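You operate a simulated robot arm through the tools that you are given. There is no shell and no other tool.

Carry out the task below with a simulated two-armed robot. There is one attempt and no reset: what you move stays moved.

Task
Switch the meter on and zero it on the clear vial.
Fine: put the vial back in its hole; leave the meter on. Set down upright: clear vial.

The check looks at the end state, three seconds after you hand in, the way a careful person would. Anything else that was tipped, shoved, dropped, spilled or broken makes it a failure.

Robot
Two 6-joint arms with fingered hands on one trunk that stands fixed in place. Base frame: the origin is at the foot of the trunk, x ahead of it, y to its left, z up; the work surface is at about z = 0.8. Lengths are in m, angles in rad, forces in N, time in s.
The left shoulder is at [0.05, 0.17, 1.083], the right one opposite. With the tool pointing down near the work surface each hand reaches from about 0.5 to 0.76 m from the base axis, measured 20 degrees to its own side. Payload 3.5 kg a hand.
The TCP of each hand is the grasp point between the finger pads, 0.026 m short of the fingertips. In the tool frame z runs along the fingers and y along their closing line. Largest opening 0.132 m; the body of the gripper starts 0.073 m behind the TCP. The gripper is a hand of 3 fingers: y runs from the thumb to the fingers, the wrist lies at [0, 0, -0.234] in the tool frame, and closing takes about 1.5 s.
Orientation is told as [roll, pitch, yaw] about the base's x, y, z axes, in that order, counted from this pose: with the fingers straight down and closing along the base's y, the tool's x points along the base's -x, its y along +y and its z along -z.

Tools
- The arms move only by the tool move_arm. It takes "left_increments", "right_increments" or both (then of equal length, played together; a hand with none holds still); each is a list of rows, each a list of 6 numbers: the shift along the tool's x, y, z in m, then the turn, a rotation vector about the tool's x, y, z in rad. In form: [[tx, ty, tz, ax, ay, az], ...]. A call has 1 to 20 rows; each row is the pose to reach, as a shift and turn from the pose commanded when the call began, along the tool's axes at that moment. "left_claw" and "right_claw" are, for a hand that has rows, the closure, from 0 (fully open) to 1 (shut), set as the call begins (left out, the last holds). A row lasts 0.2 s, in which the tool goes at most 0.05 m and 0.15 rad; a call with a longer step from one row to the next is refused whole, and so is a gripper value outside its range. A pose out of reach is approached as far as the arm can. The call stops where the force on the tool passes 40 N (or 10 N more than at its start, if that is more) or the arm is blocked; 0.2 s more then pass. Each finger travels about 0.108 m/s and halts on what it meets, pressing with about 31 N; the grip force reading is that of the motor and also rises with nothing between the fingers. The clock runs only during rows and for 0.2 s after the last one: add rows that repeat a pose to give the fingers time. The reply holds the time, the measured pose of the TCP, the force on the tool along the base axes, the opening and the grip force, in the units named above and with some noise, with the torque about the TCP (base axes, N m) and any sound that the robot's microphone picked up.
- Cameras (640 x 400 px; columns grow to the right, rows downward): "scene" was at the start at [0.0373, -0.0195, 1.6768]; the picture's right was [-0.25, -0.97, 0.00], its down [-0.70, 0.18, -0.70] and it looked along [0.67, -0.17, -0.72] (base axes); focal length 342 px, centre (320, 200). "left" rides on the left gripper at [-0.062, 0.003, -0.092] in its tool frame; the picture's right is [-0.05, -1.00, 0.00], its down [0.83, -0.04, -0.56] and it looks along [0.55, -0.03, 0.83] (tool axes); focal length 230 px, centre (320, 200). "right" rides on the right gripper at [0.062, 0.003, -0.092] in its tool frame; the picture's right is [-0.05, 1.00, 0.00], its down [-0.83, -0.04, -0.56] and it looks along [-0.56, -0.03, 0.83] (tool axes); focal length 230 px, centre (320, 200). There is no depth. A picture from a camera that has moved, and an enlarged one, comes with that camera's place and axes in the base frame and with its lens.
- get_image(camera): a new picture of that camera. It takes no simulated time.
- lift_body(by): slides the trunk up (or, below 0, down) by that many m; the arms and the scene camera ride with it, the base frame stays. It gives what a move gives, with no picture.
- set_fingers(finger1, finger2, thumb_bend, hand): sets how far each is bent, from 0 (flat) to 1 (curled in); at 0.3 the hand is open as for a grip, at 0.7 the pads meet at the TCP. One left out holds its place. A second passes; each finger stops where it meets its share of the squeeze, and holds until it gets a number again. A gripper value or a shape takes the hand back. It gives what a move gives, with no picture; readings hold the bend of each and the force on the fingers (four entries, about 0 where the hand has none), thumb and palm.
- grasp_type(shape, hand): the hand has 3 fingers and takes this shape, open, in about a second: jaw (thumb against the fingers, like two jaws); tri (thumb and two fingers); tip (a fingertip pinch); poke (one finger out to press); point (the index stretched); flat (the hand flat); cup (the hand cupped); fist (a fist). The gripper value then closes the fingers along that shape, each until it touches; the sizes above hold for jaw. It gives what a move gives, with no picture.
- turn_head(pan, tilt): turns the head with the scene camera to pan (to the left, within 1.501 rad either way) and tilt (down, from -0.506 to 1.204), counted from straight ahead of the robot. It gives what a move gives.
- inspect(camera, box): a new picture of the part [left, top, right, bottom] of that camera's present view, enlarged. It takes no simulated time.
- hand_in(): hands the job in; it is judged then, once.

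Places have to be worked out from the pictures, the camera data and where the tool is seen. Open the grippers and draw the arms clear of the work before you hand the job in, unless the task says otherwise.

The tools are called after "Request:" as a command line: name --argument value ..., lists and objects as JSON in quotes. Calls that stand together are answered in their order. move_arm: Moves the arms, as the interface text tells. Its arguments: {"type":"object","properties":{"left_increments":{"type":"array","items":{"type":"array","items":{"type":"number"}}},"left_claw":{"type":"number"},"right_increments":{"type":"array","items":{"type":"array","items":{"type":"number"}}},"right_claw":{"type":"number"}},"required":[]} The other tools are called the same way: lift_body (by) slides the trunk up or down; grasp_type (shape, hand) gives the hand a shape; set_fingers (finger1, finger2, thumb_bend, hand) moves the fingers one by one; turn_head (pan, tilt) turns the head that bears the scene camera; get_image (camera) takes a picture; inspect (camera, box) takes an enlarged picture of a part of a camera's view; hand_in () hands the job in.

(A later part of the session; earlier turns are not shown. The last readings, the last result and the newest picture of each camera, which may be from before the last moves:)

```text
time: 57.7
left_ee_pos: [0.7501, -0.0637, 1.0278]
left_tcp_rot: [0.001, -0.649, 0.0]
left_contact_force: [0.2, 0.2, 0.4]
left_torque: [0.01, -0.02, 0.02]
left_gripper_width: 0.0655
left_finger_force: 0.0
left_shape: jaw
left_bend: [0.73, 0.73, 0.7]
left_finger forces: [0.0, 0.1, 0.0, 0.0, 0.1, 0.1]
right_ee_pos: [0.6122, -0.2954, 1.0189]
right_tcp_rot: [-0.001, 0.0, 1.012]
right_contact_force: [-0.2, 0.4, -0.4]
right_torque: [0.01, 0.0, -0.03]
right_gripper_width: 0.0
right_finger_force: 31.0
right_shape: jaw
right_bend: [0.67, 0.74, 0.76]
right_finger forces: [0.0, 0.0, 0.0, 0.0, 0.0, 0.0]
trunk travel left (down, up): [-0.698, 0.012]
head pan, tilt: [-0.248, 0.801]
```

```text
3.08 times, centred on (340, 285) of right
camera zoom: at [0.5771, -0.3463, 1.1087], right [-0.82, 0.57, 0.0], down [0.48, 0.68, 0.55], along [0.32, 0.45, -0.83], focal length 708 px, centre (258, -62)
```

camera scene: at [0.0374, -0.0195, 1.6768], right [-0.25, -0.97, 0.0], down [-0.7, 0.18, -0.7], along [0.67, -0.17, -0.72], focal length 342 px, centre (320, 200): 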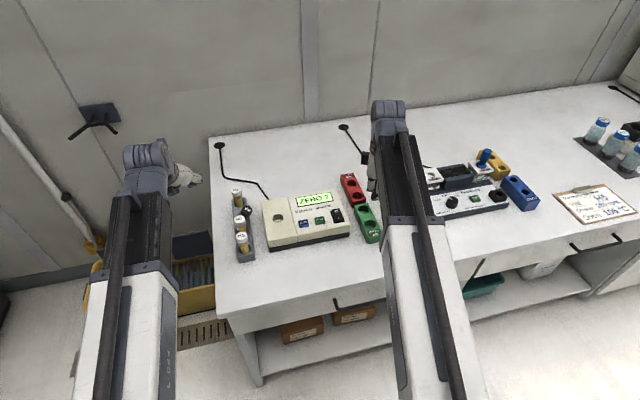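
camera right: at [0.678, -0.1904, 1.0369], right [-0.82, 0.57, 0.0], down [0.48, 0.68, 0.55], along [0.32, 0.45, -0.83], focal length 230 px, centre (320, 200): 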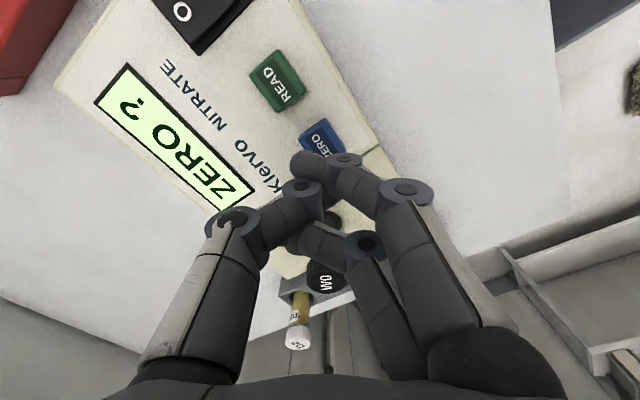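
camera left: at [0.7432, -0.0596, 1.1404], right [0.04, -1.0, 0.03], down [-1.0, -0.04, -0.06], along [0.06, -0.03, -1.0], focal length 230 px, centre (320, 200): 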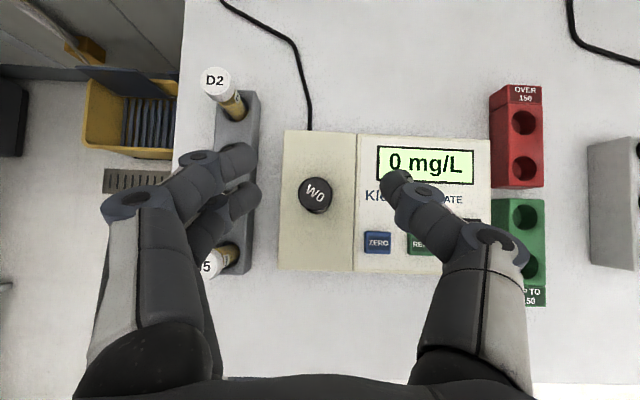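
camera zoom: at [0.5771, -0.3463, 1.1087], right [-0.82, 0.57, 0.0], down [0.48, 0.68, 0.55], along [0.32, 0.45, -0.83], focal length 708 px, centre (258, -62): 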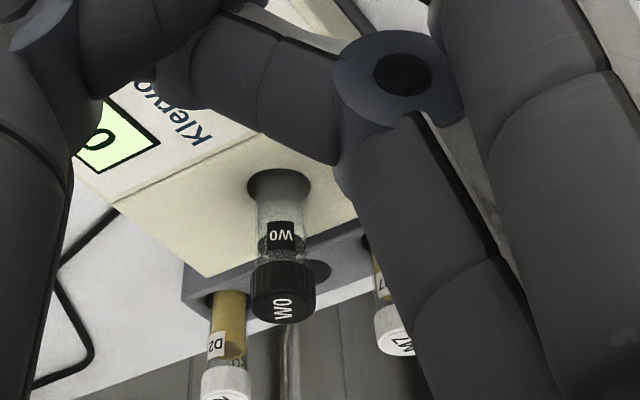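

W0's cap is at (0.762, -0.062). I descend vertically so the fingers straddle the cap at the same relative height as the grip that held before (TCP z about 0.9265).

Request:
move_arm --left_increments '[[0.0122, 0.0001, 0.0167, 0, 0, 0], [0.0244, 0.0002, 0.0334, 0, 0, 0], [0.0365, 0.0003, 0.05, 0, 0, 0], [0.0487, 0.0004, 0.0667, 0, 0, 0], [0.0609, 0.0005, 0.0834, 0, 0, 0], [0.0609, 0.0005, 0.0834, 0, 0, 0]]'

Request:
inspect --camera "left" --box '[200, 100, 440, 260]'

Request:
inspect --camera "right" --box '[280, 220, 400, 350]'

```text
time: 59.1
left_ee_pos: [0.7538, -0.0612, 0.9262]
left_tcp_rot: [0.0, -0.65, 0.0]
left_contact_force: [0.4, -0.7, 0.4]
left_torque: [0.02, 0.0, 0.02]
left_gripper_width: 0.0656
left_finger_force: 0.1
left_shape: jaw
left_bend: [0.73, 0.73, 0.7]
left_finger forces: [0.0, 0.0, 0.1, 0.0, 0.1, 0.0]
right_ee_pos: [0.6122, -0.2957, 1.0174]
right_tcp_rot: [-0.001, 0.001, 1.014]
right_contact_force: [-0.4, -0.5, -0.5]
right_torque: [-0.01, -0.01, -0.03]
right_gripper_width: 0.0
right_finger_force: 30.5
right_shape: jaw
right_bend: [0.67, 0.74, 0.76]
right_finger forces: [0.0, 0.0, 0.1, 0.0, 0.0, 0.0]
trunk travel left (down, up): [-0.698, 0.012]
head pan, tilt: [-0.248, 0.801]
```

```text
2.50 times, centred on (320, 180) of left
camera zoom: at [0.7471, -0.0577, 1.0391], right [0.04, -1.0, 0.03], down [-1.0, -0.04, -0.06], along [0.06, -0.03, -1.0], focal length 575 px, centre (320, 250)
```

zoom: 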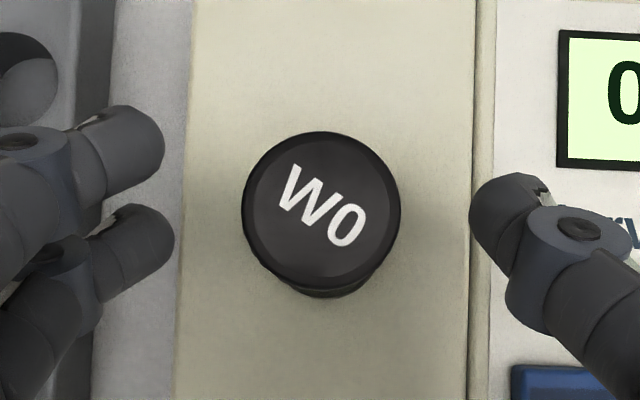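

```text
3.08 times, centred on (340, 285) of right
camera zoom: at [0.5771, -0.3462, 1.1087], right [-0.82, 0.57, 0.0], down [0.48, 0.68, 0.55], along [0.32, 0.45, -0.83], focal length 708 px, centre (258, -62)
```

zoom: 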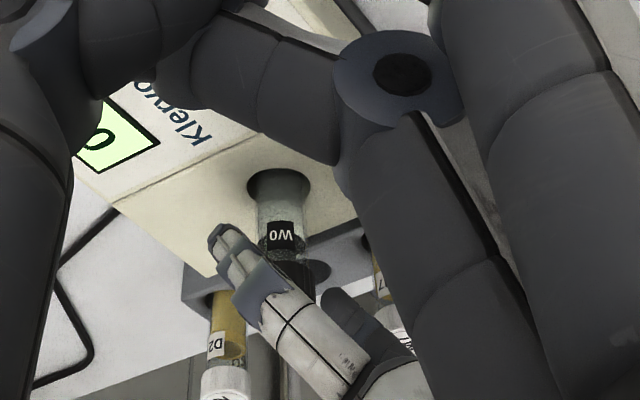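

The cap is about 2 mm nearer the palm than in the good grip. I back up 2 mm and partly close to verify.

Request:
move_arm --left_increments '[[0.0018, 0, -0.0013, 0, 0, 0], [0.0018, 0, -0.0013, 0, 0, 0], [0.0018, 0, -0.0013, 0, 0, 0], [0.0018, 0, -0.0013, 0, 0, 0]]' --left_claw 0.77

Request:
inspect --camera "left" --box '[200, 100, 440, 260]'

```text
time: 60.1
left_ee_pos: [0.7508, -0.0614, 0.9263]
left_tcp_rot: [0.001, -0.65, 0.001]
left_contact_force: [-0.1, 0.8, -0.3]
left_torque: [-0.01, -0.01, 0.01]
left_gripper_width: 0.0309
left_finger_force: 0.0
left_shape: jaw
left_bend: [0.73, 0.73, 0.7]
left_finger forces: [0.1, 0.1, 0.0, 0.0, 0.2, 0.0]
right_ee_pos: [0.6108, -0.2946, 1.0184]
right_tcp_rot: [0.0, -0.001, 1.011]
right_contact_force: [0.5, 0.9, 0.6]
right_torque: [0.0, 0.01, 0.0]
right_gripper_width: 0.0
right_finger_force: 30.8
right_shape: jaw
right_bend: [0.67, 0.74, 0.76]
right_finger forces: [0.0, 0.0, 0.1, 0.0, 0.0, 0.0]
trunk travel left (down, up): [-0.698, 0.012]
head pan, tilt: [-0.248, 0.801]
```

```text
2.50 times, centred on (320, 180) of left
camera zoom: at [0.745, -0.0578, 1.0395], right [0.04, -1.0, 0.03], down [-1.0, -0.04, -0.06], along [0.06, -0.03, -1.0], focal length 575 px, centre (320, 250)
```

zoom: 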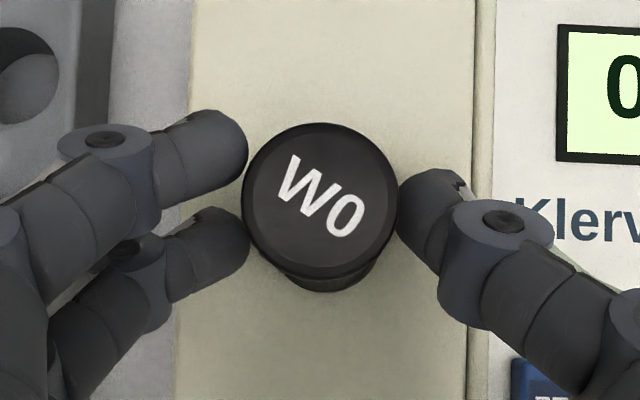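

The cap is centred exactly as in the earlier successful grip. I close fully and then lift 20 mm.

Request:
move_arm --left_increments '[[0, 0, 0, 0, 0, 0], [0, 0, 0, 0, 0, 0], [0, 0, 0, 0, 0, 0], [0, 0, 0, 0, 0, 0], [0, 0, 0, 0, 0, 0]]' --left_claw 1.0

Request:
inspect --camera "left" --box '[200, 100, 440, 260]'

Request:
inspect --camera "right" --box '[280, 220, 400, 350]'

```text
time: 61.3
left_ee_pos: [0.7511, -0.0622, 0.9266]
left_tcp_rot: [-0.001, -0.65, 0.002]
left_contact_force: [0.8, -1.7, -0.7]
left_torque: [-0.12, 0.03, 0.01]
left_gripper_width: 0.0232
left_finger_force: 31.3
left_shape: jaw
left_bend: [0.73, 0.73, 0.7]
left_finger forces: [13.9, 13.4, 0.0, 0.1, 28.8, 0.0]
right_ee_pos: [0.6119, -0.2966, 1.018]
right_tcp_rot: [-0.002, 0.0, 1.012]
right_contact_force: [0.7, 0.0, -0.2]
right_torque: [0.03, -0.01, 0.01]
right_gripper_width: 0.0
right_finger_force: 31.5
right_shape: jaw
right_bend: [0.67, 0.74, 0.76]
right_finger forces: [0.1, 0.0, 0.0, 0.1, 0.0, 0.0]
trunk travel left (down, up): [-0.698, 0.012]
head pan, tilt: [-0.248, 0.801]
```

```text
2.50 times, centred on (320, 180) of left
camera zoom: at [0.7451, -0.0579, 1.0394], right [0.04, -1.0, 0.03], down [-1.0, -0.04, -0.06], along [0.06, -0.03, -1.0], focal length 575 px, centre (320, 250)
```

zoom: 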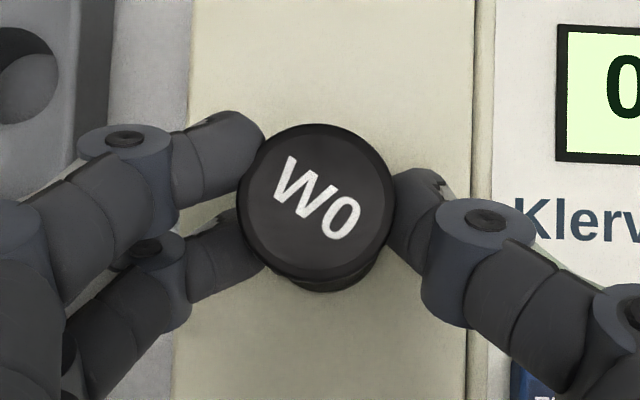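

```text
3.08 times, centred on (340, 285) of right
camera zoom: at [0.5772, -0.3464, 1.1086], right [-0.82, 0.57, 0.0], down [0.48, 0.68, 0.55], along [0.32, 0.45, -0.83], focal length 708 px, centre (258, -62)
```

zoom: 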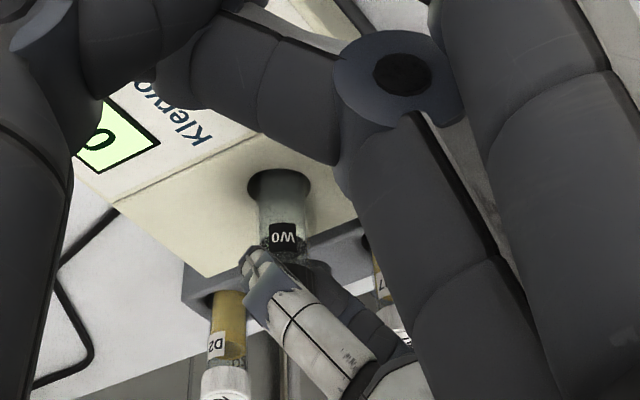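

The grip is balanced again. I lift straight up 75 mm out of the well.

Request:
move_arm --left_increments '[[-0.0061, 0, -0.008, 0, 0, 0], [-0.0121, 0, -0.0159, 0, 0, 0], [-0.0212, 0, -0.0279, 0, 0, 0], [-0.0333, 0, -0.0438, 0, 0, 0], [-0.0454, 0, -0.0597, 0, 0, 0], [-0.0454, 0, -0.0597, 0, 0, 0]]'

Request:
inspect --camera "left" --box '[200, 100, 440, 260]'

Request:
inspect --camera "right" --box '[290, 240, 380, 350]'

```text
time: 62.7
left_ee_pos: [0.7535, -0.0619, 1.0005]
left_tcp_rot: [0.001, -0.648, 0.0]
left_contact_force: [0.5, -0.1, 0.4]
left_torque: [-0.02, -0.01, 0.0]
left_gripper_width: 0.023
left_finger_force: 31.1
left_shape: jaw
left_bend: [0.73, 0.73, 0.7]
left_finger forces: [14.4, 14.0, 0.0, 0.1, 28.2, 0.1]
right_ee_pos: [0.6101, -0.2957, 1.0179]
right_tcp_rot: [-0.002, -0.001, 1.013]
right_contact_force: [-0.5, 0.0, 0.2]
right_torque: [-0.02, 0.02, 0.0]
right_gripper_width: 0.0
right_finger_force: 31.0
right_shape: jaw
right_bend: [0.67, 0.74, 0.76]
right_finger forces: [0.0, 0.1, 0.0, 0.1, 0.0, 0.0]
trunk travel left (down, up): [-0.698, 0.012]
head pan, tilt: [-0.248, 0.801]
```

```text
2.50 times, centred on (320, 180) of left
camera zoom: at [0.7468, -0.0584, 1.1133], right [0.04, -1.0, 0.03], down [-1.0, -0.04, -0.06], along [0.06, -0.03, -1.0], focal length 575 px, centre (320, 250)
```

zoom: 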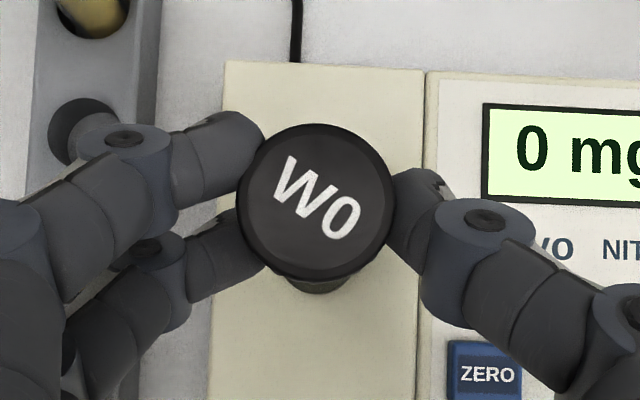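

```text
3.64 times, centred on (335, 295) of right
camera zoom: at [0.5772, -0.3462, 1.1087], right [-0.82, 0.57, 0.0], down [0.48, 0.68, 0.55], along [0.32, 0.45, -0.83], focal length 837 px, centre (266, -146)
```

zoom: 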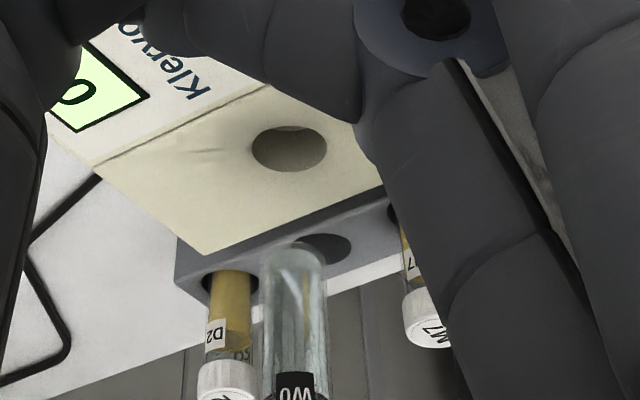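

The vial hangs nearly plumb, about 1 degree off. Its hole in the rack is at (0.8155, 0.050) and the in-hand axis is at TCP + (0.010, 0.001). I carry it back to above its hole.

Request:
move_arm --left_increments '[[-0.0048, 0, -0.0064, 0, 0, 0], [-0.0153, 0.0276, 0.0016, 0, 0, 0], [-0.0258, 0.0552, 0.0095, 0, 0, 0], [-0.0362, 0.0828, 0.0175, 0, 0, 0], [-0.0467, 0.1104, 0.0254, 0, 0, 0], [-0.0467, 0.1104, 0.0254, 0, 0, 0], [-0.0467, 0.1104, 0.0254, 0, 0, 0]]'

Request:
get_image --camera "left"

Request:
inspect --camera "right" --box '[280, 240, 380, 350]'

Request:
inspect --camera "scene" --box '[200, 140, 300, 240]'

```text
time: 64.3
left_ee_pos: [0.8032, 0.0487, 1.0109]
left_tcp_rot: [0.0, -0.649, 0.0]
left_contact_force: [-0.3, 0.4, 0.3]
left_torque: [0.03, -0.01, 0.02]
left_gripper_width: 0.0231
left_finger_force: 31.0
left_shape: jaw
left_bend: [0.73, 0.73, 0.7]
left_finger forces: [14.6, 14.3, 0.0, 0.1, 28.2, 0.0]
right_ee_pos: [0.6138, -0.2956, 1.0164]
right_tcp_rot: [-0.001, -0.001, 1.013]
right_contact_force: [-0.3, 0.1, -0.5]
right_torque: [0.01, -0.02, -0.04]
right_gripper_width: 0.0
right_finger_force: 30.4
right_shape: jaw
right_bend: [0.67, 0.74, 0.76]
right_finger forces: [0.0, 0.0, 0.0, 0.1, 0.0, 0.0]
trunk travel left (down, up): [-0.698, 0.012]
head pan, tilt: [-0.248, 0.801]
```

```text
taken
camera left: at [0.798, 0.0531, 1.1232], right [0.04, -1.0, 0.03], down [-1.0, -0.04, -0.06], along [0.06, -0.03, -1.0], focal length 230 px, centre (320, 200)
```

left: 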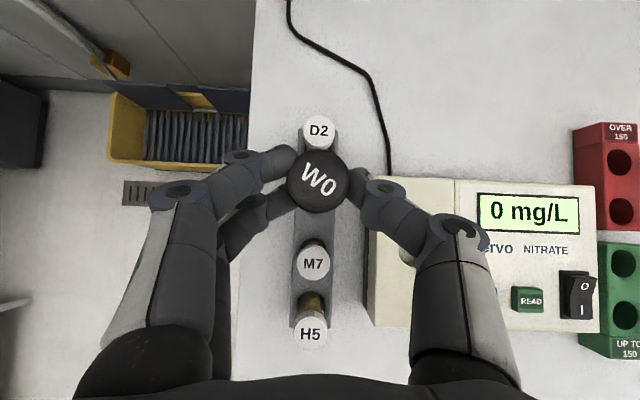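

```text
3.64 times, centred on (330, 295) of right
camera zoom: at [0.5772, -0.3462, 1.1087], right [-0.82, 0.57, 0.0], down [0.48, 0.68, 0.55], along [0.32, 0.45, -0.83], focal length 837 px, centre (284, -146)
```

zoom: 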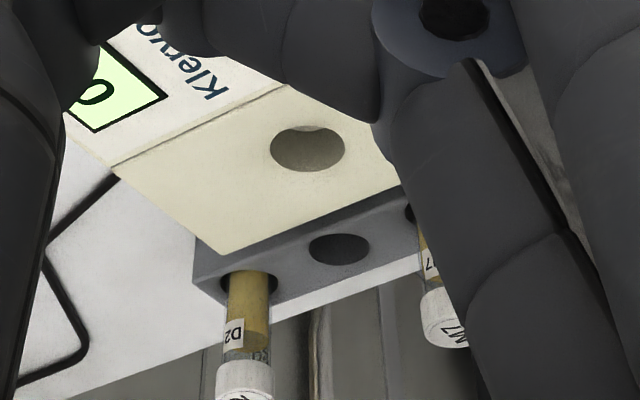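

```text
4.00 times, centred on (250, 190) of scene
camera zoom: at [0.0374, -0.0195, 1.6768], right [-0.25, -0.97, 0.0], down [-0.7, 0.18, -0.7], along [0.67, -0.17, -0.72], focal length 1366 px, centre (600, 240)
```

zoom: 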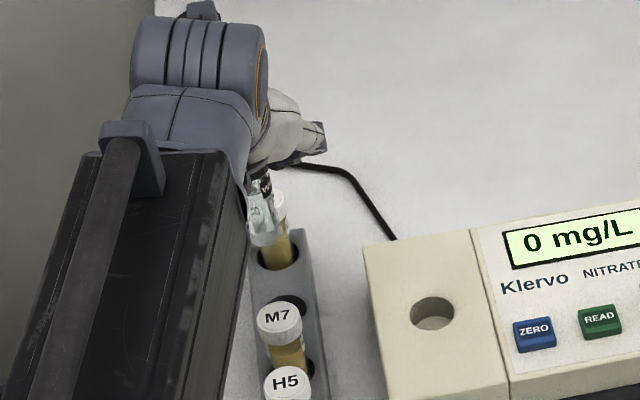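

The display still reads 0 mg/L, and the empty hole is fully visible at (0.816, 0.051). I look at the hanging vial from the right camera to compare its foot with the hole.

Request:
inspect --camera "right" --box '[280, 280, 400, 400]'

Request:
inspect --camera "scene" --box '[240, 170, 300, 230]'

```text
3.33 times, centred on (340, 340) of right
camera zoom: at [0.5772, -0.3462, 1.1087], right [-0.82, 0.57, 0.0], down [0.48, 0.68, 0.55], along [0.32, 0.45, -0.83], focal length 767 px, centre (253, -267)
```

zoom: 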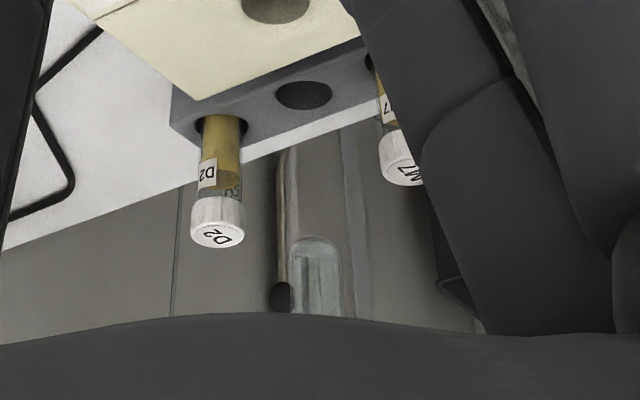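

```text
6.67 times, centred on (270, 200) of scene
camera zoom: at [0.0374, -0.0195, 1.6768], right [-0.25, -0.97, 0.0], down [-0.7, 0.18, -0.7], along [0.67, -0.17, -0.72], focal length 2276 px, centre (653, 200)
```

zoom: 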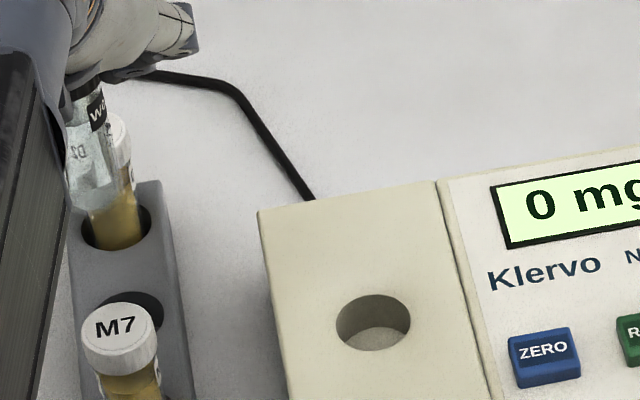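

The vial's foot is about 3 mm to the (-x, +y) side of the hole centre. I shift (+2.5, -0.8) mm while descending 75 mm to just above the rack, then check.

Request:
move_arm --left_increments '[[-0.002, -0.0008, 0.0015, 0, 0, 0], [0.0094, -0.0008, 0.0164, 0, 0, 0], [0.0208, -0.0008, 0.0314, 0, 0, 0], [0.0321, -0.0008, 0.0463, 0, 0, 0], [0.0434, -0.0008, 0.0612, 0, 0, 0], [0.0434, -0.0008, 0.0612, 0, 0, 0]]'

Request:
inspect --camera "right" --box '[290, 260, 380, 350]'

Request:
inspect --camera "left" --box '[200, 80, 440, 280]'

Request:
inspect --camera "scene" --box '[220, 170, 300, 230]'

```text
time: 65.7
left_ee_pos: [0.8069, 0.0466, 0.933]
left_tcp_rot: [-0.001, -0.648, 0.001]
left_contact_force: [0.4, -0.6, -0.4]
left_torque: [0.03, 0.02, 0.0]
left_gripper_width: 0.0228
left_finger_force: 30.9
left_shape: jaw
left_bend: [0.73, 0.73, 0.7]
left_finger forces: [14.6, 14.7, 0.1, 0.0, 28.1, 0.1]
right_ee_pos: [0.6111, -0.2957, 1.0167]
right_tcp_rot: [-0.002, 0.002, 1.012]
right_contact_force: [-0.2, 0.9, -0.1]
right_torque: [0.01, -0.01, -0.03]
right_gripper_width: 0.0
right_finger_force: 30.8
right_shape: jaw
right_bend: [0.67, 0.74, 0.76]
right_finger forces: [0.0, 0.0, 0.1, 0.1, 0.0, 0.0]
trunk travel left (down, up): [-0.698, 0.012]
head pan, tilt: [-0.248, 0.801]
```

```text
4.44 times, centred on (335, 305) of right
camera zoom: at [0.5771, -0.3462, 1.1087], right [-0.82, 0.57, 0.0], down [0.48, 0.68, 0.55], along [0.32, 0.45, -0.83], focal length 1022 px, centre (253, -267)
```

zoom: 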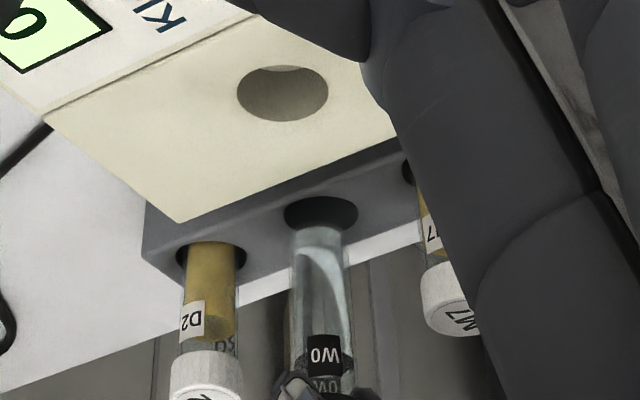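

```text
2.00 times, centred on (320, 180) of left
camera zoom: at [0.8007, 0.051, 1.0461], right [0.04, -1.0, 0.03], down [-1.0, -0.04, -0.06], along [0.06, -0.03, -1.0], focal length 460 px, centre (320, 240)
```

zoom: 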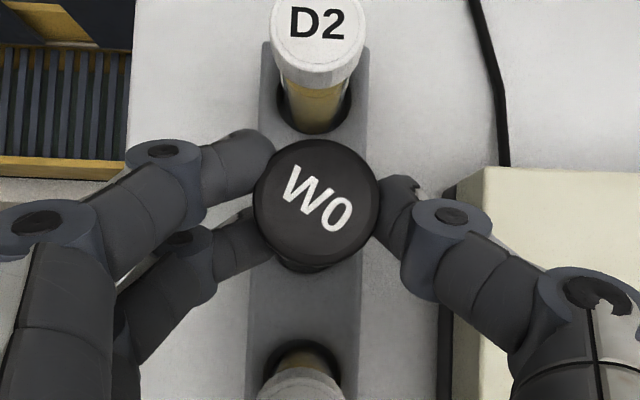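

```text
6.67 times, centred on (260, 200) of scene
camera zoom: at [0.0373, -0.0195, 1.6768], right [-0.25, -0.97, 0.0], down [-0.7, 0.18, -0.7], along [0.67, -0.17, -0.72], focal length 2276 px, centre (720, 200)
```

zoom: 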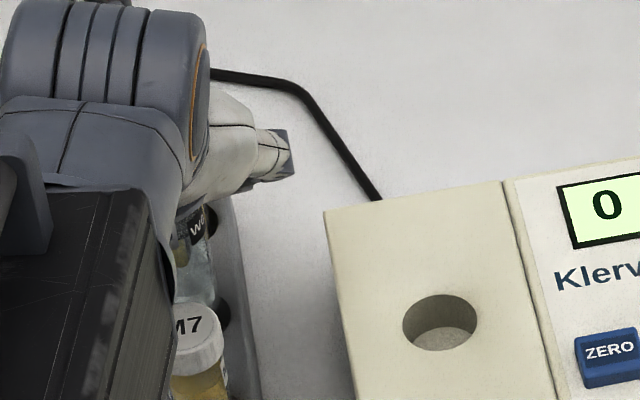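

The foot is nearly over the hole, but the cap looks about 2 mm toward the meter. I zoom in on the scene camera to check plumb before correcting.

Request:
inspect --camera "scene" --box '[235, 190, 265, 215]'

Request:
inspect --camera "right" --box '[310, 290, 360, 350]'

```text
16.00 times, centred on (250, 202) of scene
camera zoom: at [0.0373, -0.0195, 1.6768], right [-0.25, -0.97, 0.0], down [-0.7, 0.18, -0.7], along [0.67, -0.17, -0.72], focal length 5464 px, centre (1440, 160)
```

zoom: 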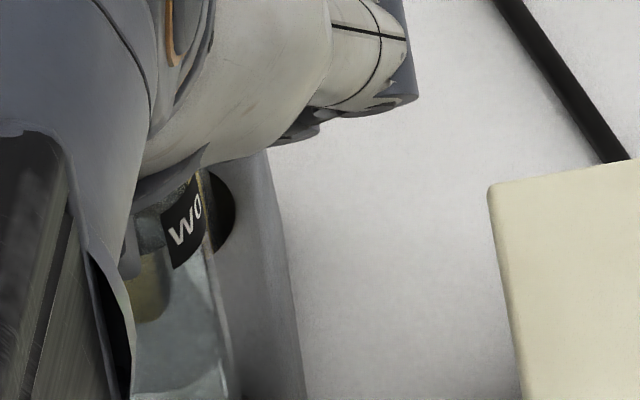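

```text
6.67 times, centred on (335, 320) of right
camera zoom: at [0.5771, -0.3462, 1.1087], right [-0.82, 0.57, 0.0], down [0.48, 0.68, 0.55], along [0.32, 0.45, -0.83], focal length 1534 px, centre (220, -600)
```

zoom: 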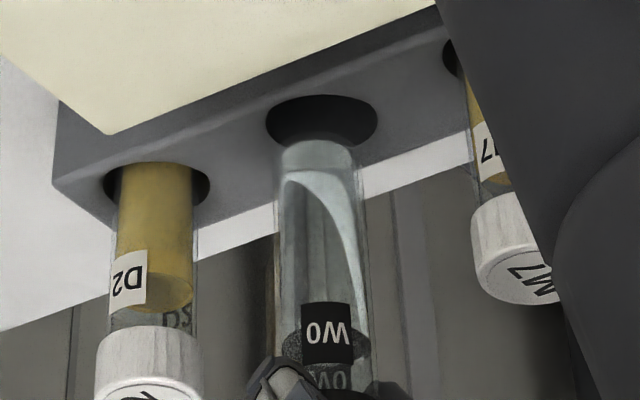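

Edge slopes in both views agree that the vial leans about 4 degrees, foot toward +y. I roll the hand by -0.075 rad about x to straighten it, shift (-1, +2) mm, and check again.

Request:
move_arm --left_increments '[[0.0004, 0.001, -0.0003, 0.03, 0, -0.0227], [0.0008, 0.002, -0.0006, 0.0597, 0, -0.0454], [0.0008, 0.002, -0.0006, 0.0597, 0, -0.0454], [0.0008, 0.002, -0.0006, 0.0597, 0, -0.0454]]'

Request:
inspect --camera "scene" --box '[235, 190, 265, 215]'

Request:
inspect --camera "right" --box '[310, 290, 360, 350]'

Request:
inspect --camera "left" --box '[200, 80, 440, 280]'

```text
time: 66.7
left_ee_pos: [0.8055, 0.049, 0.9344]
left_tcp_rot: [-0.094, -0.649, 0.057]
left_contact_force: [0.3, 0.0, -0.2]
left_torque: [-0.03, 0.01, -0.02]
left_gripper_width: 0.0229
left_finger_force: 31.1
left_shape: jaw
left_bend: [0.73, 0.73, 0.7]
left_finger forces: [14.6, 14.8, 0.0, 0.0, 28.2, 0.1]
right_ee_pos: [0.6121, -0.2963, 1.0187]
right_tcp_rot: [-0.002, -0.001, 1.012]
right_contact_force: [0.1, -0.2, 0.2]
right_torque: [0.03, 0.0, -0.01]
right_gripper_width: 0.0
right_finger_force: 31.1
right_shape: jaw
right_bend: [0.67, 0.74, 0.76]
right_finger forces: [0.0, 0.0, 0.0, 0.0, 0.0, 0.1]
trunk travel left (down, up): [-0.698, 0.012]
head pan, tilt: [-0.248, 0.801]
```

```text
16.00 times, centred on (250, 202) of scene
camera zoom: at [0.0374, -0.0195, 1.6768], right [-0.25, -0.97, 0.0], down [-0.7, 0.18, -0.7], along [0.67, -0.17, -0.72], focal length 5464 px, centre (1440, 160)
```

zoom: 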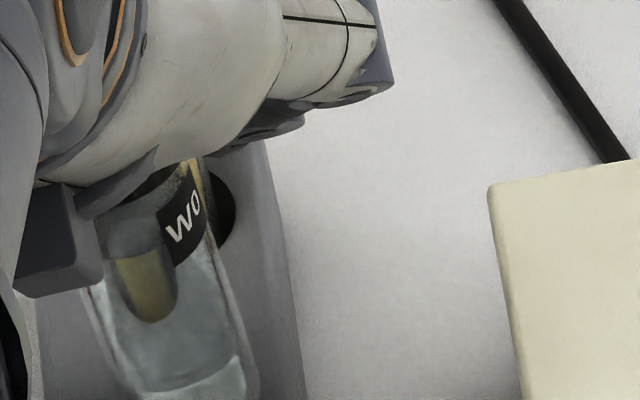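

```text
6.67 times, centred on (335, 320) of right
camera zoom: at [0.5771, -0.3462, 1.1087], right [-0.82, 0.57, 0.0], down [0.48, 0.68, 0.55], along [0.32, 0.45, -0.83], focal length 1534 px, centre (220, -600)
```

zoom: 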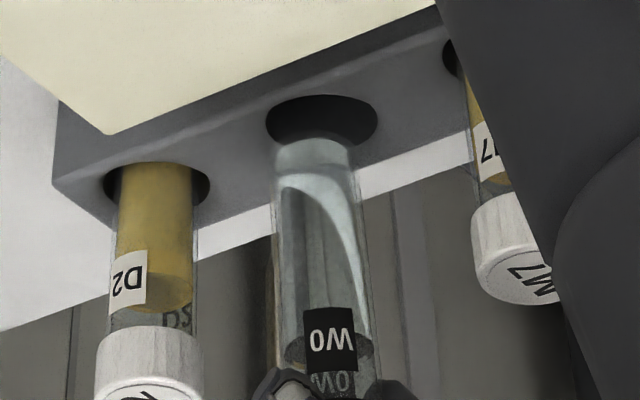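

```text
2.00 times, centred on (320, 180) of left
camera zoom: at [0.7998, 0.0618, 1.0465], right [0.04, -0.99, 0.11], down [-1.0, -0.05, -0.06], along [0.06, -0.1, -0.99], focal length 460 px, centre (320, 240)
```

zoom: 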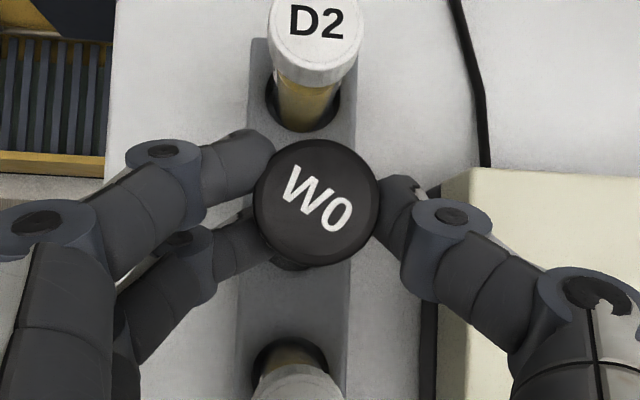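

The vial is now close to plumb, but its foot is about 3 mm toward (+x, -y) of the hole centre in the right view. I shift (-1.8, +1.2) mm and lower 12 mm to the rim, then look.

Request:
move_arm --left_increments '[[0.0014, 0.0012, -0.0012, 0, 0, 0], [0.0038, 0.0015, 0.002, 0, 0, 0], [0.0063, 0.0018, 0.0052, 0, 0, 0], [0.0087, 0.0021, 0.0084, 0, 0, 0], [0.0087, 0.0021, 0.0084, 0, 0, 0]]'

Request:
inspect --camera "right" --box '[310, 290, 360, 350]'

Request:
inspect --camera "left" --box '[200, 80, 440, 280]'

```text
time: 67.9
left_ee_pos: [0.8038, 0.0512, 0.9219]
left_tcp_rot: [-0.095, -0.647, 0.058]
left_contact_force: [-0.2, 0.3, -0.3]
left_torque: [0.01, -0.02, 0.0]
left_gripper_width: 0.0228
left_finger_force: 31.0
left_shape: jaw
left_bend: [0.73, 0.73, 0.7]
left_finger forces: [14.7, 14.9, 0.1, 0.1, 28.1, 0.0]
right_ee_pos: [0.6116, -0.2963, 1.0181]
right_tcp_rot: [-0.003, 0.0, 1.011]
right_contact_force: [-0.5, 1.0, -0.5]
right_torque: [0.01, 0.02, 0.01]
right_gripper_width: 0.0
right_finger_force: 30.9
right_shape: jaw
right_bend: [0.67, 0.74, 0.76]
right_finger forces: [0.0, 0.1, 0.0, 0.0, 0.0, 0.0]
trunk travel left (down, up): [-0.698, 0.012]
head pan, tilt: [-0.248, 0.801]
```

```text
6.67 times, centred on (335, 320) of right
camera zoom: at [0.5772, -0.3462, 1.1087], right [-0.82, 0.57, 0.0], down [0.48, 0.68, 0.55], along [0.32, 0.45, -0.83], focal length 1534 px, centre (220, -600)
```

zoom: 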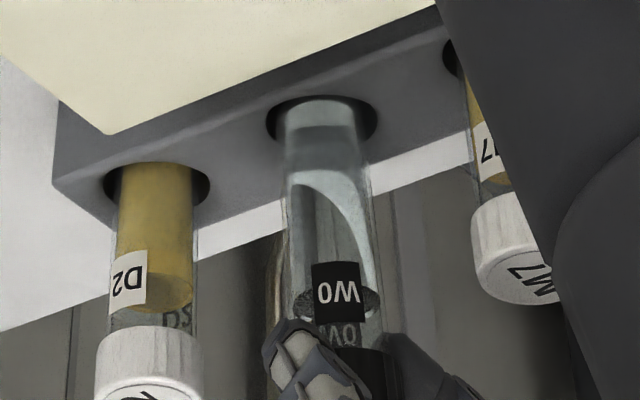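

```text
2.00 times, centred on (320, 180) of left
camera zoom: at [0.7975, 0.0634, 1.034], right [0.04, -0.99, 0.11], down [-1.0, -0.05, -0.06], along [0.06, -0.1, -0.99], focal length 460 px, centre (320, 240)
```

zoom: 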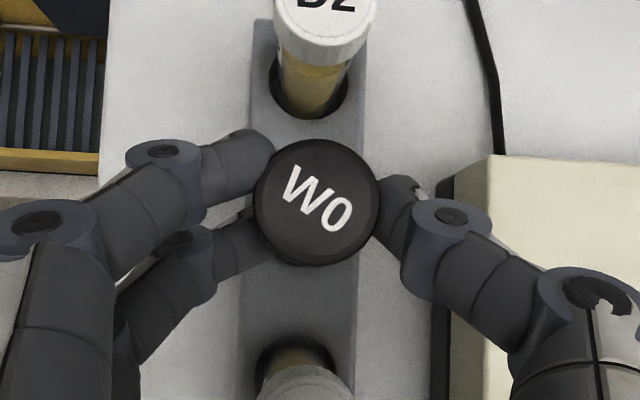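

The foot is now centred in the hole mouth in both directions. I lower it another 16 mm into the hole.

Request:
move_arm --left_increments '[[0.0024, 0.0003, 0.0032, 0, 0, 0], [0.0048, 0.0006, 0.0064, 0, 0, 0], [0.0073, 0.0009, 0.0096, 0, 0, 0], [0.0097, 0.0012, 0.0127, 0, 0, 0], [0.0097, 0.0012, 0.0127, 0, 0, 0]]'

Request:
inspect --camera "right" --box '[310, 290, 360, 350]'

```text
time: 69.1
left_ee_pos: [0.8043, 0.0508, 0.9045]
left_tcp_rot: [-0.094, -0.646, 0.056]
left_contact_force: [0.5, 0.3, -0.8]
left_torque: [-0.01, 0.01, -0.02]
left_gripper_width: 0.023
left_finger_force: 30.6
left_shape: jaw
left_bend: [0.73, 0.73, 0.7]
left_finger forces: [14.8, 15.0, 0.0, 0.0, 28.3, 0.1]
right_ee_pos: [0.612, -0.2953, 1.0168]
right_tcp_rot: [-0.002, 0.0, 1.011]
right_contact_force: [0.2, -0.4, -0.7]
right_torque: [0.02, -0.04, -0.03]
right_gripper_width: 0.0
right_finger_force: 30.9
right_shape: jaw
right_bend: [0.67, 0.74, 0.76]
right_finger forces: [0.0, 0.0, 0.1, 0.0, 0.1, 0.0]
trunk travel left (down, up): [-0.698, 0.012]
head pan, tilt: [-0.248, 0.801]
```

```text
6.67 times, centred on (335, 320) of right
camera zoom: at [0.5771, -0.3462, 1.1087], right [-0.82, 0.57, 0.0], down [0.48, 0.68, 0.55], along [0.32, 0.45, -0.83], focal length 1534 px, centre (220, -600)
```

zoom: 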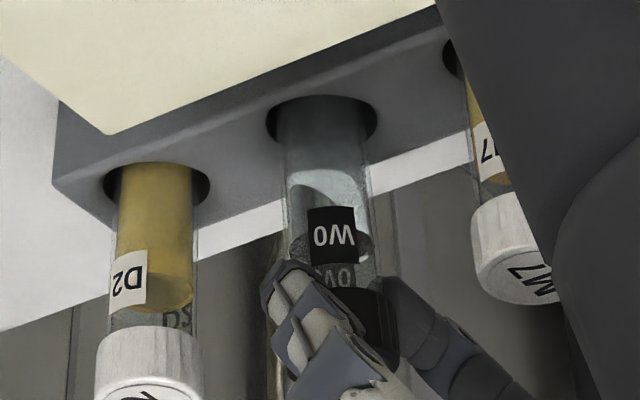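

No contact force, and the vial is inside the hole close to the original grasp height. I lower 3 mm more in 1 mm rows.

Request:
move_arm --left_increments '[[0.0006, 0.0001, 0.0008, 0, 0, 0], [0.0012, 0.0002, 0.0016, 0, 0, 0], [0.0018, 0.0002, 0.0024, 0, 0, 0], [0.0018, 0.0002, 0.0024, 0, 0, 0]]'

```text
time: 70.1
left_ee_pos: [0.804, 0.0517, 0.9033]
left_tcp_rot: [-0.095, -0.648, 0.058]
left_contact_force: [0.0, -0.4, -1.2]
left_torque: [0.0, 0.0, 0.0]
left_gripper_width: 0.0228
left_finger_force: 31.3
left_shape: jaw
left_bend: [0.73, 0.73, 0.7]
left_finger forces: [14.8, 15.1, 0.0, 0.0, 28.2, 0.0]
right_ee_pos: [0.6111, -0.2961, 1.0181]
right_tcp_rot: [-0.002, 0.001, 1.013]
right_contact_force: [-0.2, -0.2, 0.1]
right_torque: [0.01, 0.02, -0.03]
right_gripper_width: 0.0
right_finger_force: 30.4
right_shape: jaw
right_bend: [0.67, 0.74, 0.76]
right_finger forces: [0.0, 0.0, 0.0, 0.0, 0.0, 0.0]
trunk travel left (down, up): [-0.698, 0.012]
head pan, tilt: [-0.248, 0.801]
```

Still free, so I lower another 3 mm.

Request:
move_arm --left_increments '[[0.0006, 0.0001, 0.0008, 0, 0, 0], [0.0012, 0.0002, 0.0016, 0, 0, 0], [0.0018, 0.0002, 0.0024, 0, 0, 0], [0.0018, 0.0002, 0.0024, 0, 0, 0]]'

Request:
inspect --camera "left" --box '[200, 80, 440, 280]'

```text
time: 71.1
left_ee_pos: [0.8048, 0.0515, 0.9012]
left_tcp_rot: [-0.094, -0.647, 0.058]
left_contact_force: [0.0, 0.5, 0.7]
left_torque: [0.02, -0.02, 0.01]
left_gripper_width: 0.0228
left_finger_force: 30.8
left_shape: jaw
left_bend: [0.73, 0.73, 0.7]
left_finger forces: [14.9, 15.0, 0.0, 0.1, 28.1, 0.0]
right_ee_pos: [0.6121, -0.2963, 1.0177]
right_tcp_rot: [-0.003, 0.001, 1.013]
right_contact_force: [0.1, 0.1, 0.9]
right_torque: [0.04, -0.02, -0.01]
right_gripper_width: 0.0
right_finger_force: 30.7
right_shape: jaw
right_bend: [0.67, 0.74, 0.76]
right_finger forces: [0.0, 0.0, 0.0, 0.1, 0.1, 0.0]
trunk travel left (down, up): [-0.698, 0.012]
head pan, tilt: [-0.248, 0.801]
```

```text
2.00 times, centred on (320, 180) of left
camera zoom: at [0.7985, 0.0633, 1.0127], right [0.04, -0.99, 0.11], down [-1.0, -0.05, -0.06], along [0.06, -0.1, -0.99], focal length 460 px, centre (320, 240)
```

zoom: 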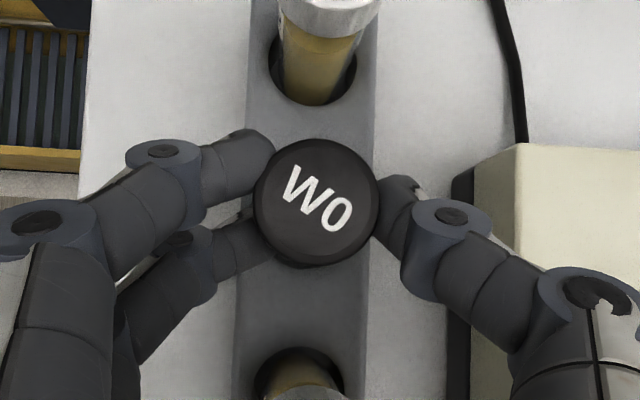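

Still no floor contact. I go down 2 mm more at a time.

Request:
move_arm --left_increments '[[0.0006, 0.0001, 0.0008, 0, 0, 0], [0.0012, 0.0002, 0.0016, 0, 0, 0], [0.0012, 0.0002, 0.0016, 0, 0, 0]]'

Request:
inspect --camera "right" --box '[310, 290, 360, 350]'

Request:
inspect --camera "scene" --box '[225, 180, 285, 230]'

```text
time: 71.9
left_ee_pos: [0.8047, 0.0517, 0.9003]
left_tcp_rot: [-0.094, -0.652, 0.057]
left_contact_force: [0.7, -1.0, 9.5]
left_torque: [0.03, -0.09, -0.02]
left_gripper_width: 0.023
left_finger_force: 31.3
left_shape: jaw
left_bend: [0.73, 0.73, 0.7]
left_finger forces: [15.1, 14.5, 0.0, 0.0, 30.3, 0.0]
right_ee_pos: [0.6105, -0.2962, 1.0195]
right_tcp_rot: [-0.003, 0.001, 1.012]
right_contact_force: [-0.2, -0.2, 0.2]
right_torque: [0.02, 0.0, -0.02]
right_gripper_width: 0.0
right_finger_force: 30.9
right_shape: jaw
right_bend: [0.67, 0.74, 0.76]
right_finger forces: [0.0, 0.1, 0.0, 0.0, 0.1, 0.0]
trunk travel left (down, up): [-0.698, 0.012]
head pan, tilt: [-0.248, 0.801]
```

```text
6.67 times, centred on (335, 320) of right
camera zoom: at [0.5764, -0.3464, 1.1092], right [-0.82, 0.57, 0.0], down [0.48, 0.68, 0.56], along [0.32, 0.45, -0.83], focal length 1534 px, centre (220, -600)
```

zoom: 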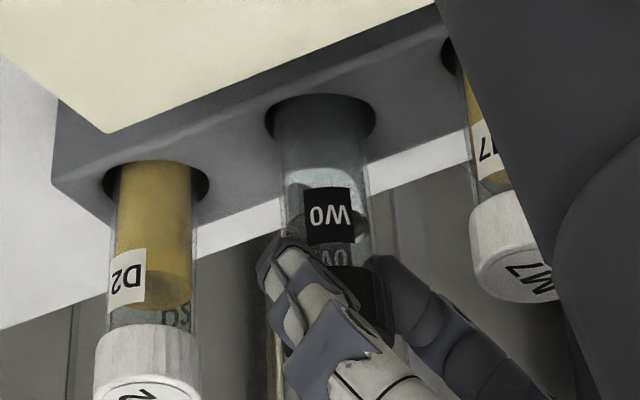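

```text
8.00 times, centred on (255, 205) of scene
camera zoom: at [0.0362, -0.0197, 1.6769], right [-0.25, -0.97, 0.0], down [-0.7, 0.18, -0.7], along [0.67, -0.17, -0.72], focal length 2732 px, centre (840, 160)
```

zoom: 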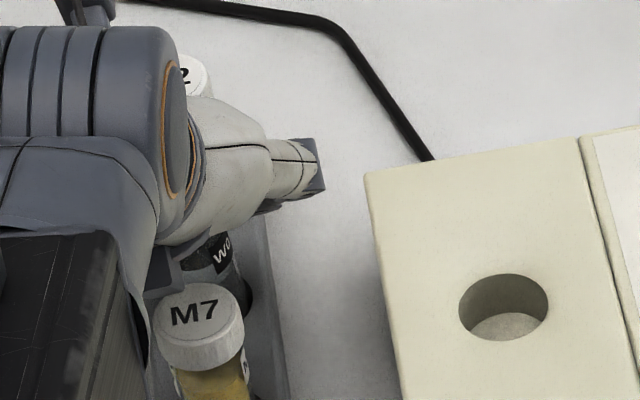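

The floor is felt at 9.5 N, so the vial is fully seated in its hole. I ease the load off.

Request:
move_arm --left_increments '[[-0.0009, -0.0001, -0.0012, 0, 0, 0], [-0.0013, -0.0002, -0.0018, 0, 0, 0], [-0.0013, -0.0002, -0.0018, 0, 0, 0]]'

```text
time: 72.7
left_ee_pos: [0.8049, 0.0501, 0.9007]
left_tcp_rot: [-0.095, -0.647, 0.058]
left_contact_force: [0.1, -1.2, 3.3]
left_torque: [0.04, -0.08, -0.03]
left_gripper_width: 0.0229
left_finger_force: 31.4
left_shape: jaw
left_bend: [0.73, 0.73, 0.7]
left_finger forces: [15.2, 15.2, 0.1, 0.1, 29.5, 0.1]
right_ee_pos: [0.612, -0.2955, 1.0181]
right_tcp_rot: [-0.001, 0.001, 1.016]
right_contact_force: [-0.2, -0.5, 0.4]
right_torque: [0.02, 0.0, -0.01]
right_gripper_width: 0.0
right_finger_force: 30.7
right_shape: jaw
right_bend: [0.67, 0.74, 0.76]
right_finger forces: [0.0, 0.1, 0.1, 0.0, 0.0, 0.0]
trunk travel left (down, up): [-0.698, 0.012]
head pan, tilt: [-0.248, 0.801]
```

Only 3 N remains. I open the fingers slightly to let go and look.

Request:
move_arm --left_increments '[[0, 0, 0, 0, 0, 0], [0, 0, 0, 0, 0, 0], [0, 0, 0, 0, 0, 0]]' --left_claw 0.72

Request:
inspect --camera "left" --box '[200, 80, 440, 280]'

Request:
inspect --camera "right" --box '[310, 290, 360, 350]'

```text
time: 73.5
left_ee_pos: [0.8053, 0.0512, 0.901]
left_tcp_rot: [-0.095, -0.649, 0.058]
left_contact_force: [-0.7, 0.8, 0.4]
left_torque: [0.02, 0.01, 0.01]
left_gripper_width: 0.0367
left_finger_force: 0.0
left_shape: jaw
left_bend: [0.74, 0.74, 0.7]
left_finger forces: [0.0, 0.1, 0.0, 0.0, 0.1, 0.1]
right_ee_pos: [0.6114, -0.295, 1.0177]
right_tcp_rot: [-0.001, -0.001, 1.013]
right_contact_force: [-0.5, -0.1, 0.0]
right_torque: [0.02, -0.06, 0.01]
right_gripper_width: 0.0
right_finger_force: 30.2
right_shape: jaw
right_bend: [0.67, 0.74, 0.76]
right_finger forces: [0.0, 0.1, 0.0, 0.0, 0.0, 0.0]
trunk travel left (down, up): [-0.698, 0.012]
head pan, tilt: [-0.248, 0.801]
```

```text
2.00 times, centred on (320, 180) of left
camera zoom: at [0.7985, 0.0632, 1.0123], right [0.04, -0.99, 0.11], down [-1.0, -0.05, -0.06], along [0.06, -0.1, -0.99], focal length 460 px, centre (320, 240)
```

zoom: 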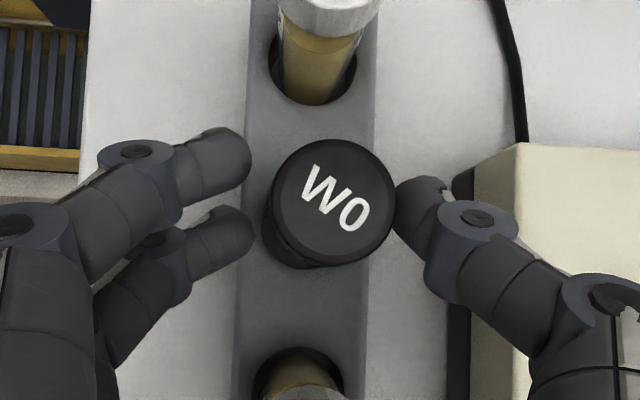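

```text
6.67 times, centred on (335, 320) of right
camera zoom: at [0.5772, -0.3462, 1.1087], right [-0.82, 0.57, 0.0], down [0.48, 0.68, 0.55], along [0.32, 0.45, -0.83], focal length 1534 px, centre (220, -600)
```

zoom: 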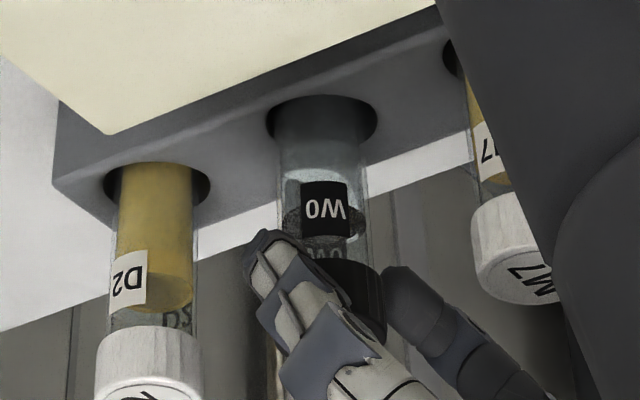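

The vial sits in its hole, with the cap at about (0.815, 0.049) and no finger force. I open wider in place, then rise straight up 110 mm.

Request:
move_arm --left_increments '[[0, 0, 0, 0, 0, 0], [0, 0, 0, 0, 0, 0], [0, 0, 0, 0, 0, 0], [-0.0121, -0.0015, -0.0159, 0, 0, 0], [-0.0242, -0.003, -0.0318, 0, 0, 0], [-0.0424, -0.0053, -0.0557, 0, 0, 0], [-0.0545, -0.0068, -0.0716, 0, 0, 0], [-0.0666, -0.0083, -0.0876, 0, 0, 0], [-0.0666, -0.0083, -0.0876, 0, 0, 0]]' --left_claw 0.5

Request:
get_image --camera "left"

Request:
inspect --camera "scene" --box '[220, 170, 300, 260]'

Request:
inspect --camera "right" --box '[310, 290, 360, 350]'

```text
time: 75.5
left_ee_pos: [0.8039, 0.0519, 1.0118]
left_tcp_rot: [-0.095, -0.648, 0.057]
left_contact_force: [0.4, 0.1, 0.8]
left_torque: [0.03, -0.01, 0.04]
left_gripper_width: 0.0653
left_finger_force: 0.1
left_shape: jaw
left_bend: [0.73, 0.73, 0.7]
left_finger forces: [0.0, 0.1, 0.0, 0.0, 0.1, 0.0]
right_ee_pos: [0.6119, -0.2956, 1.0182]
right_tcp_rot: [-0.001, 0.0, 1.013]
right_contact_force: [0.7, 0.9, 0.4]
right_torque: [0.0, 0.01, 0.0]
right_gripper_width: 0.0002
right_finger_force: 30.6
right_shape: jaw
right_bend: [0.67, 0.74, 0.76]
right_finger forces: [0.0, 0.0, 0.1, 0.0, 0.1, 0.1]
trunk travel left (down, up): [-0.698, 0.012]
head pan, tilt: [-0.248, 0.801]
```

```text
taken
camera left: at [0.7988, 0.0643, 1.1245], right [0.04, -0.99, 0.11], down [-1.0, -0.05, -0.06], along [0.06, -0.1, -0.99], focal length 230 px, centre (320, 200)
```

left: 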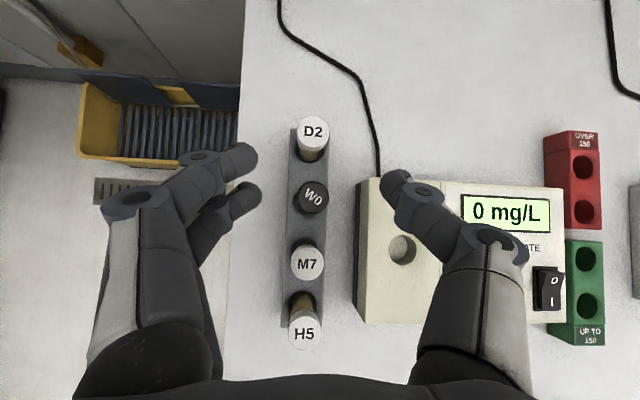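

```text
4.44 times, centred on (260, 215) of scene
camera zoom: at [0.0374, -0.0195, 1.6768], right [-0.25, -0.97, 0.0], down [-0.7, 0.18, -0.7], along [0.67, -0.17, -0.72], focal length 1518 px, centre (587, 133)
```

zoom: 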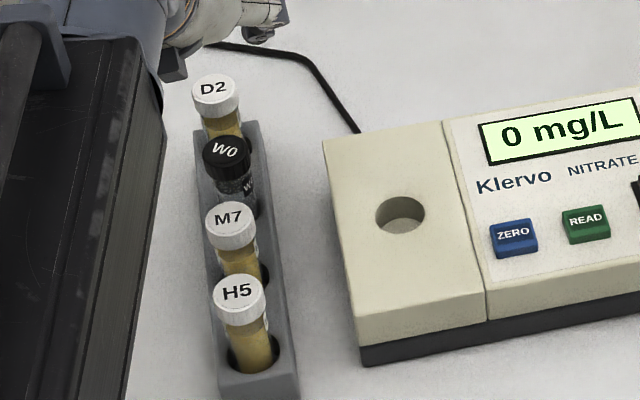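

```text
6.67 times, centred on (335, 320) of right
camera zoom: at [0.5771, -0.3462, 1.1087], right [-0.82, 0.57, 0.0], down [0.48, 0.68, 0.55], along [0.32, 0.45, -0.83], focal length 1534 px, centre (220, -600)
```

zoom: 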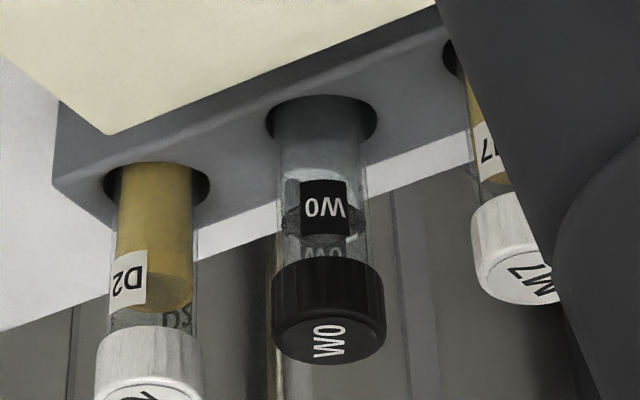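

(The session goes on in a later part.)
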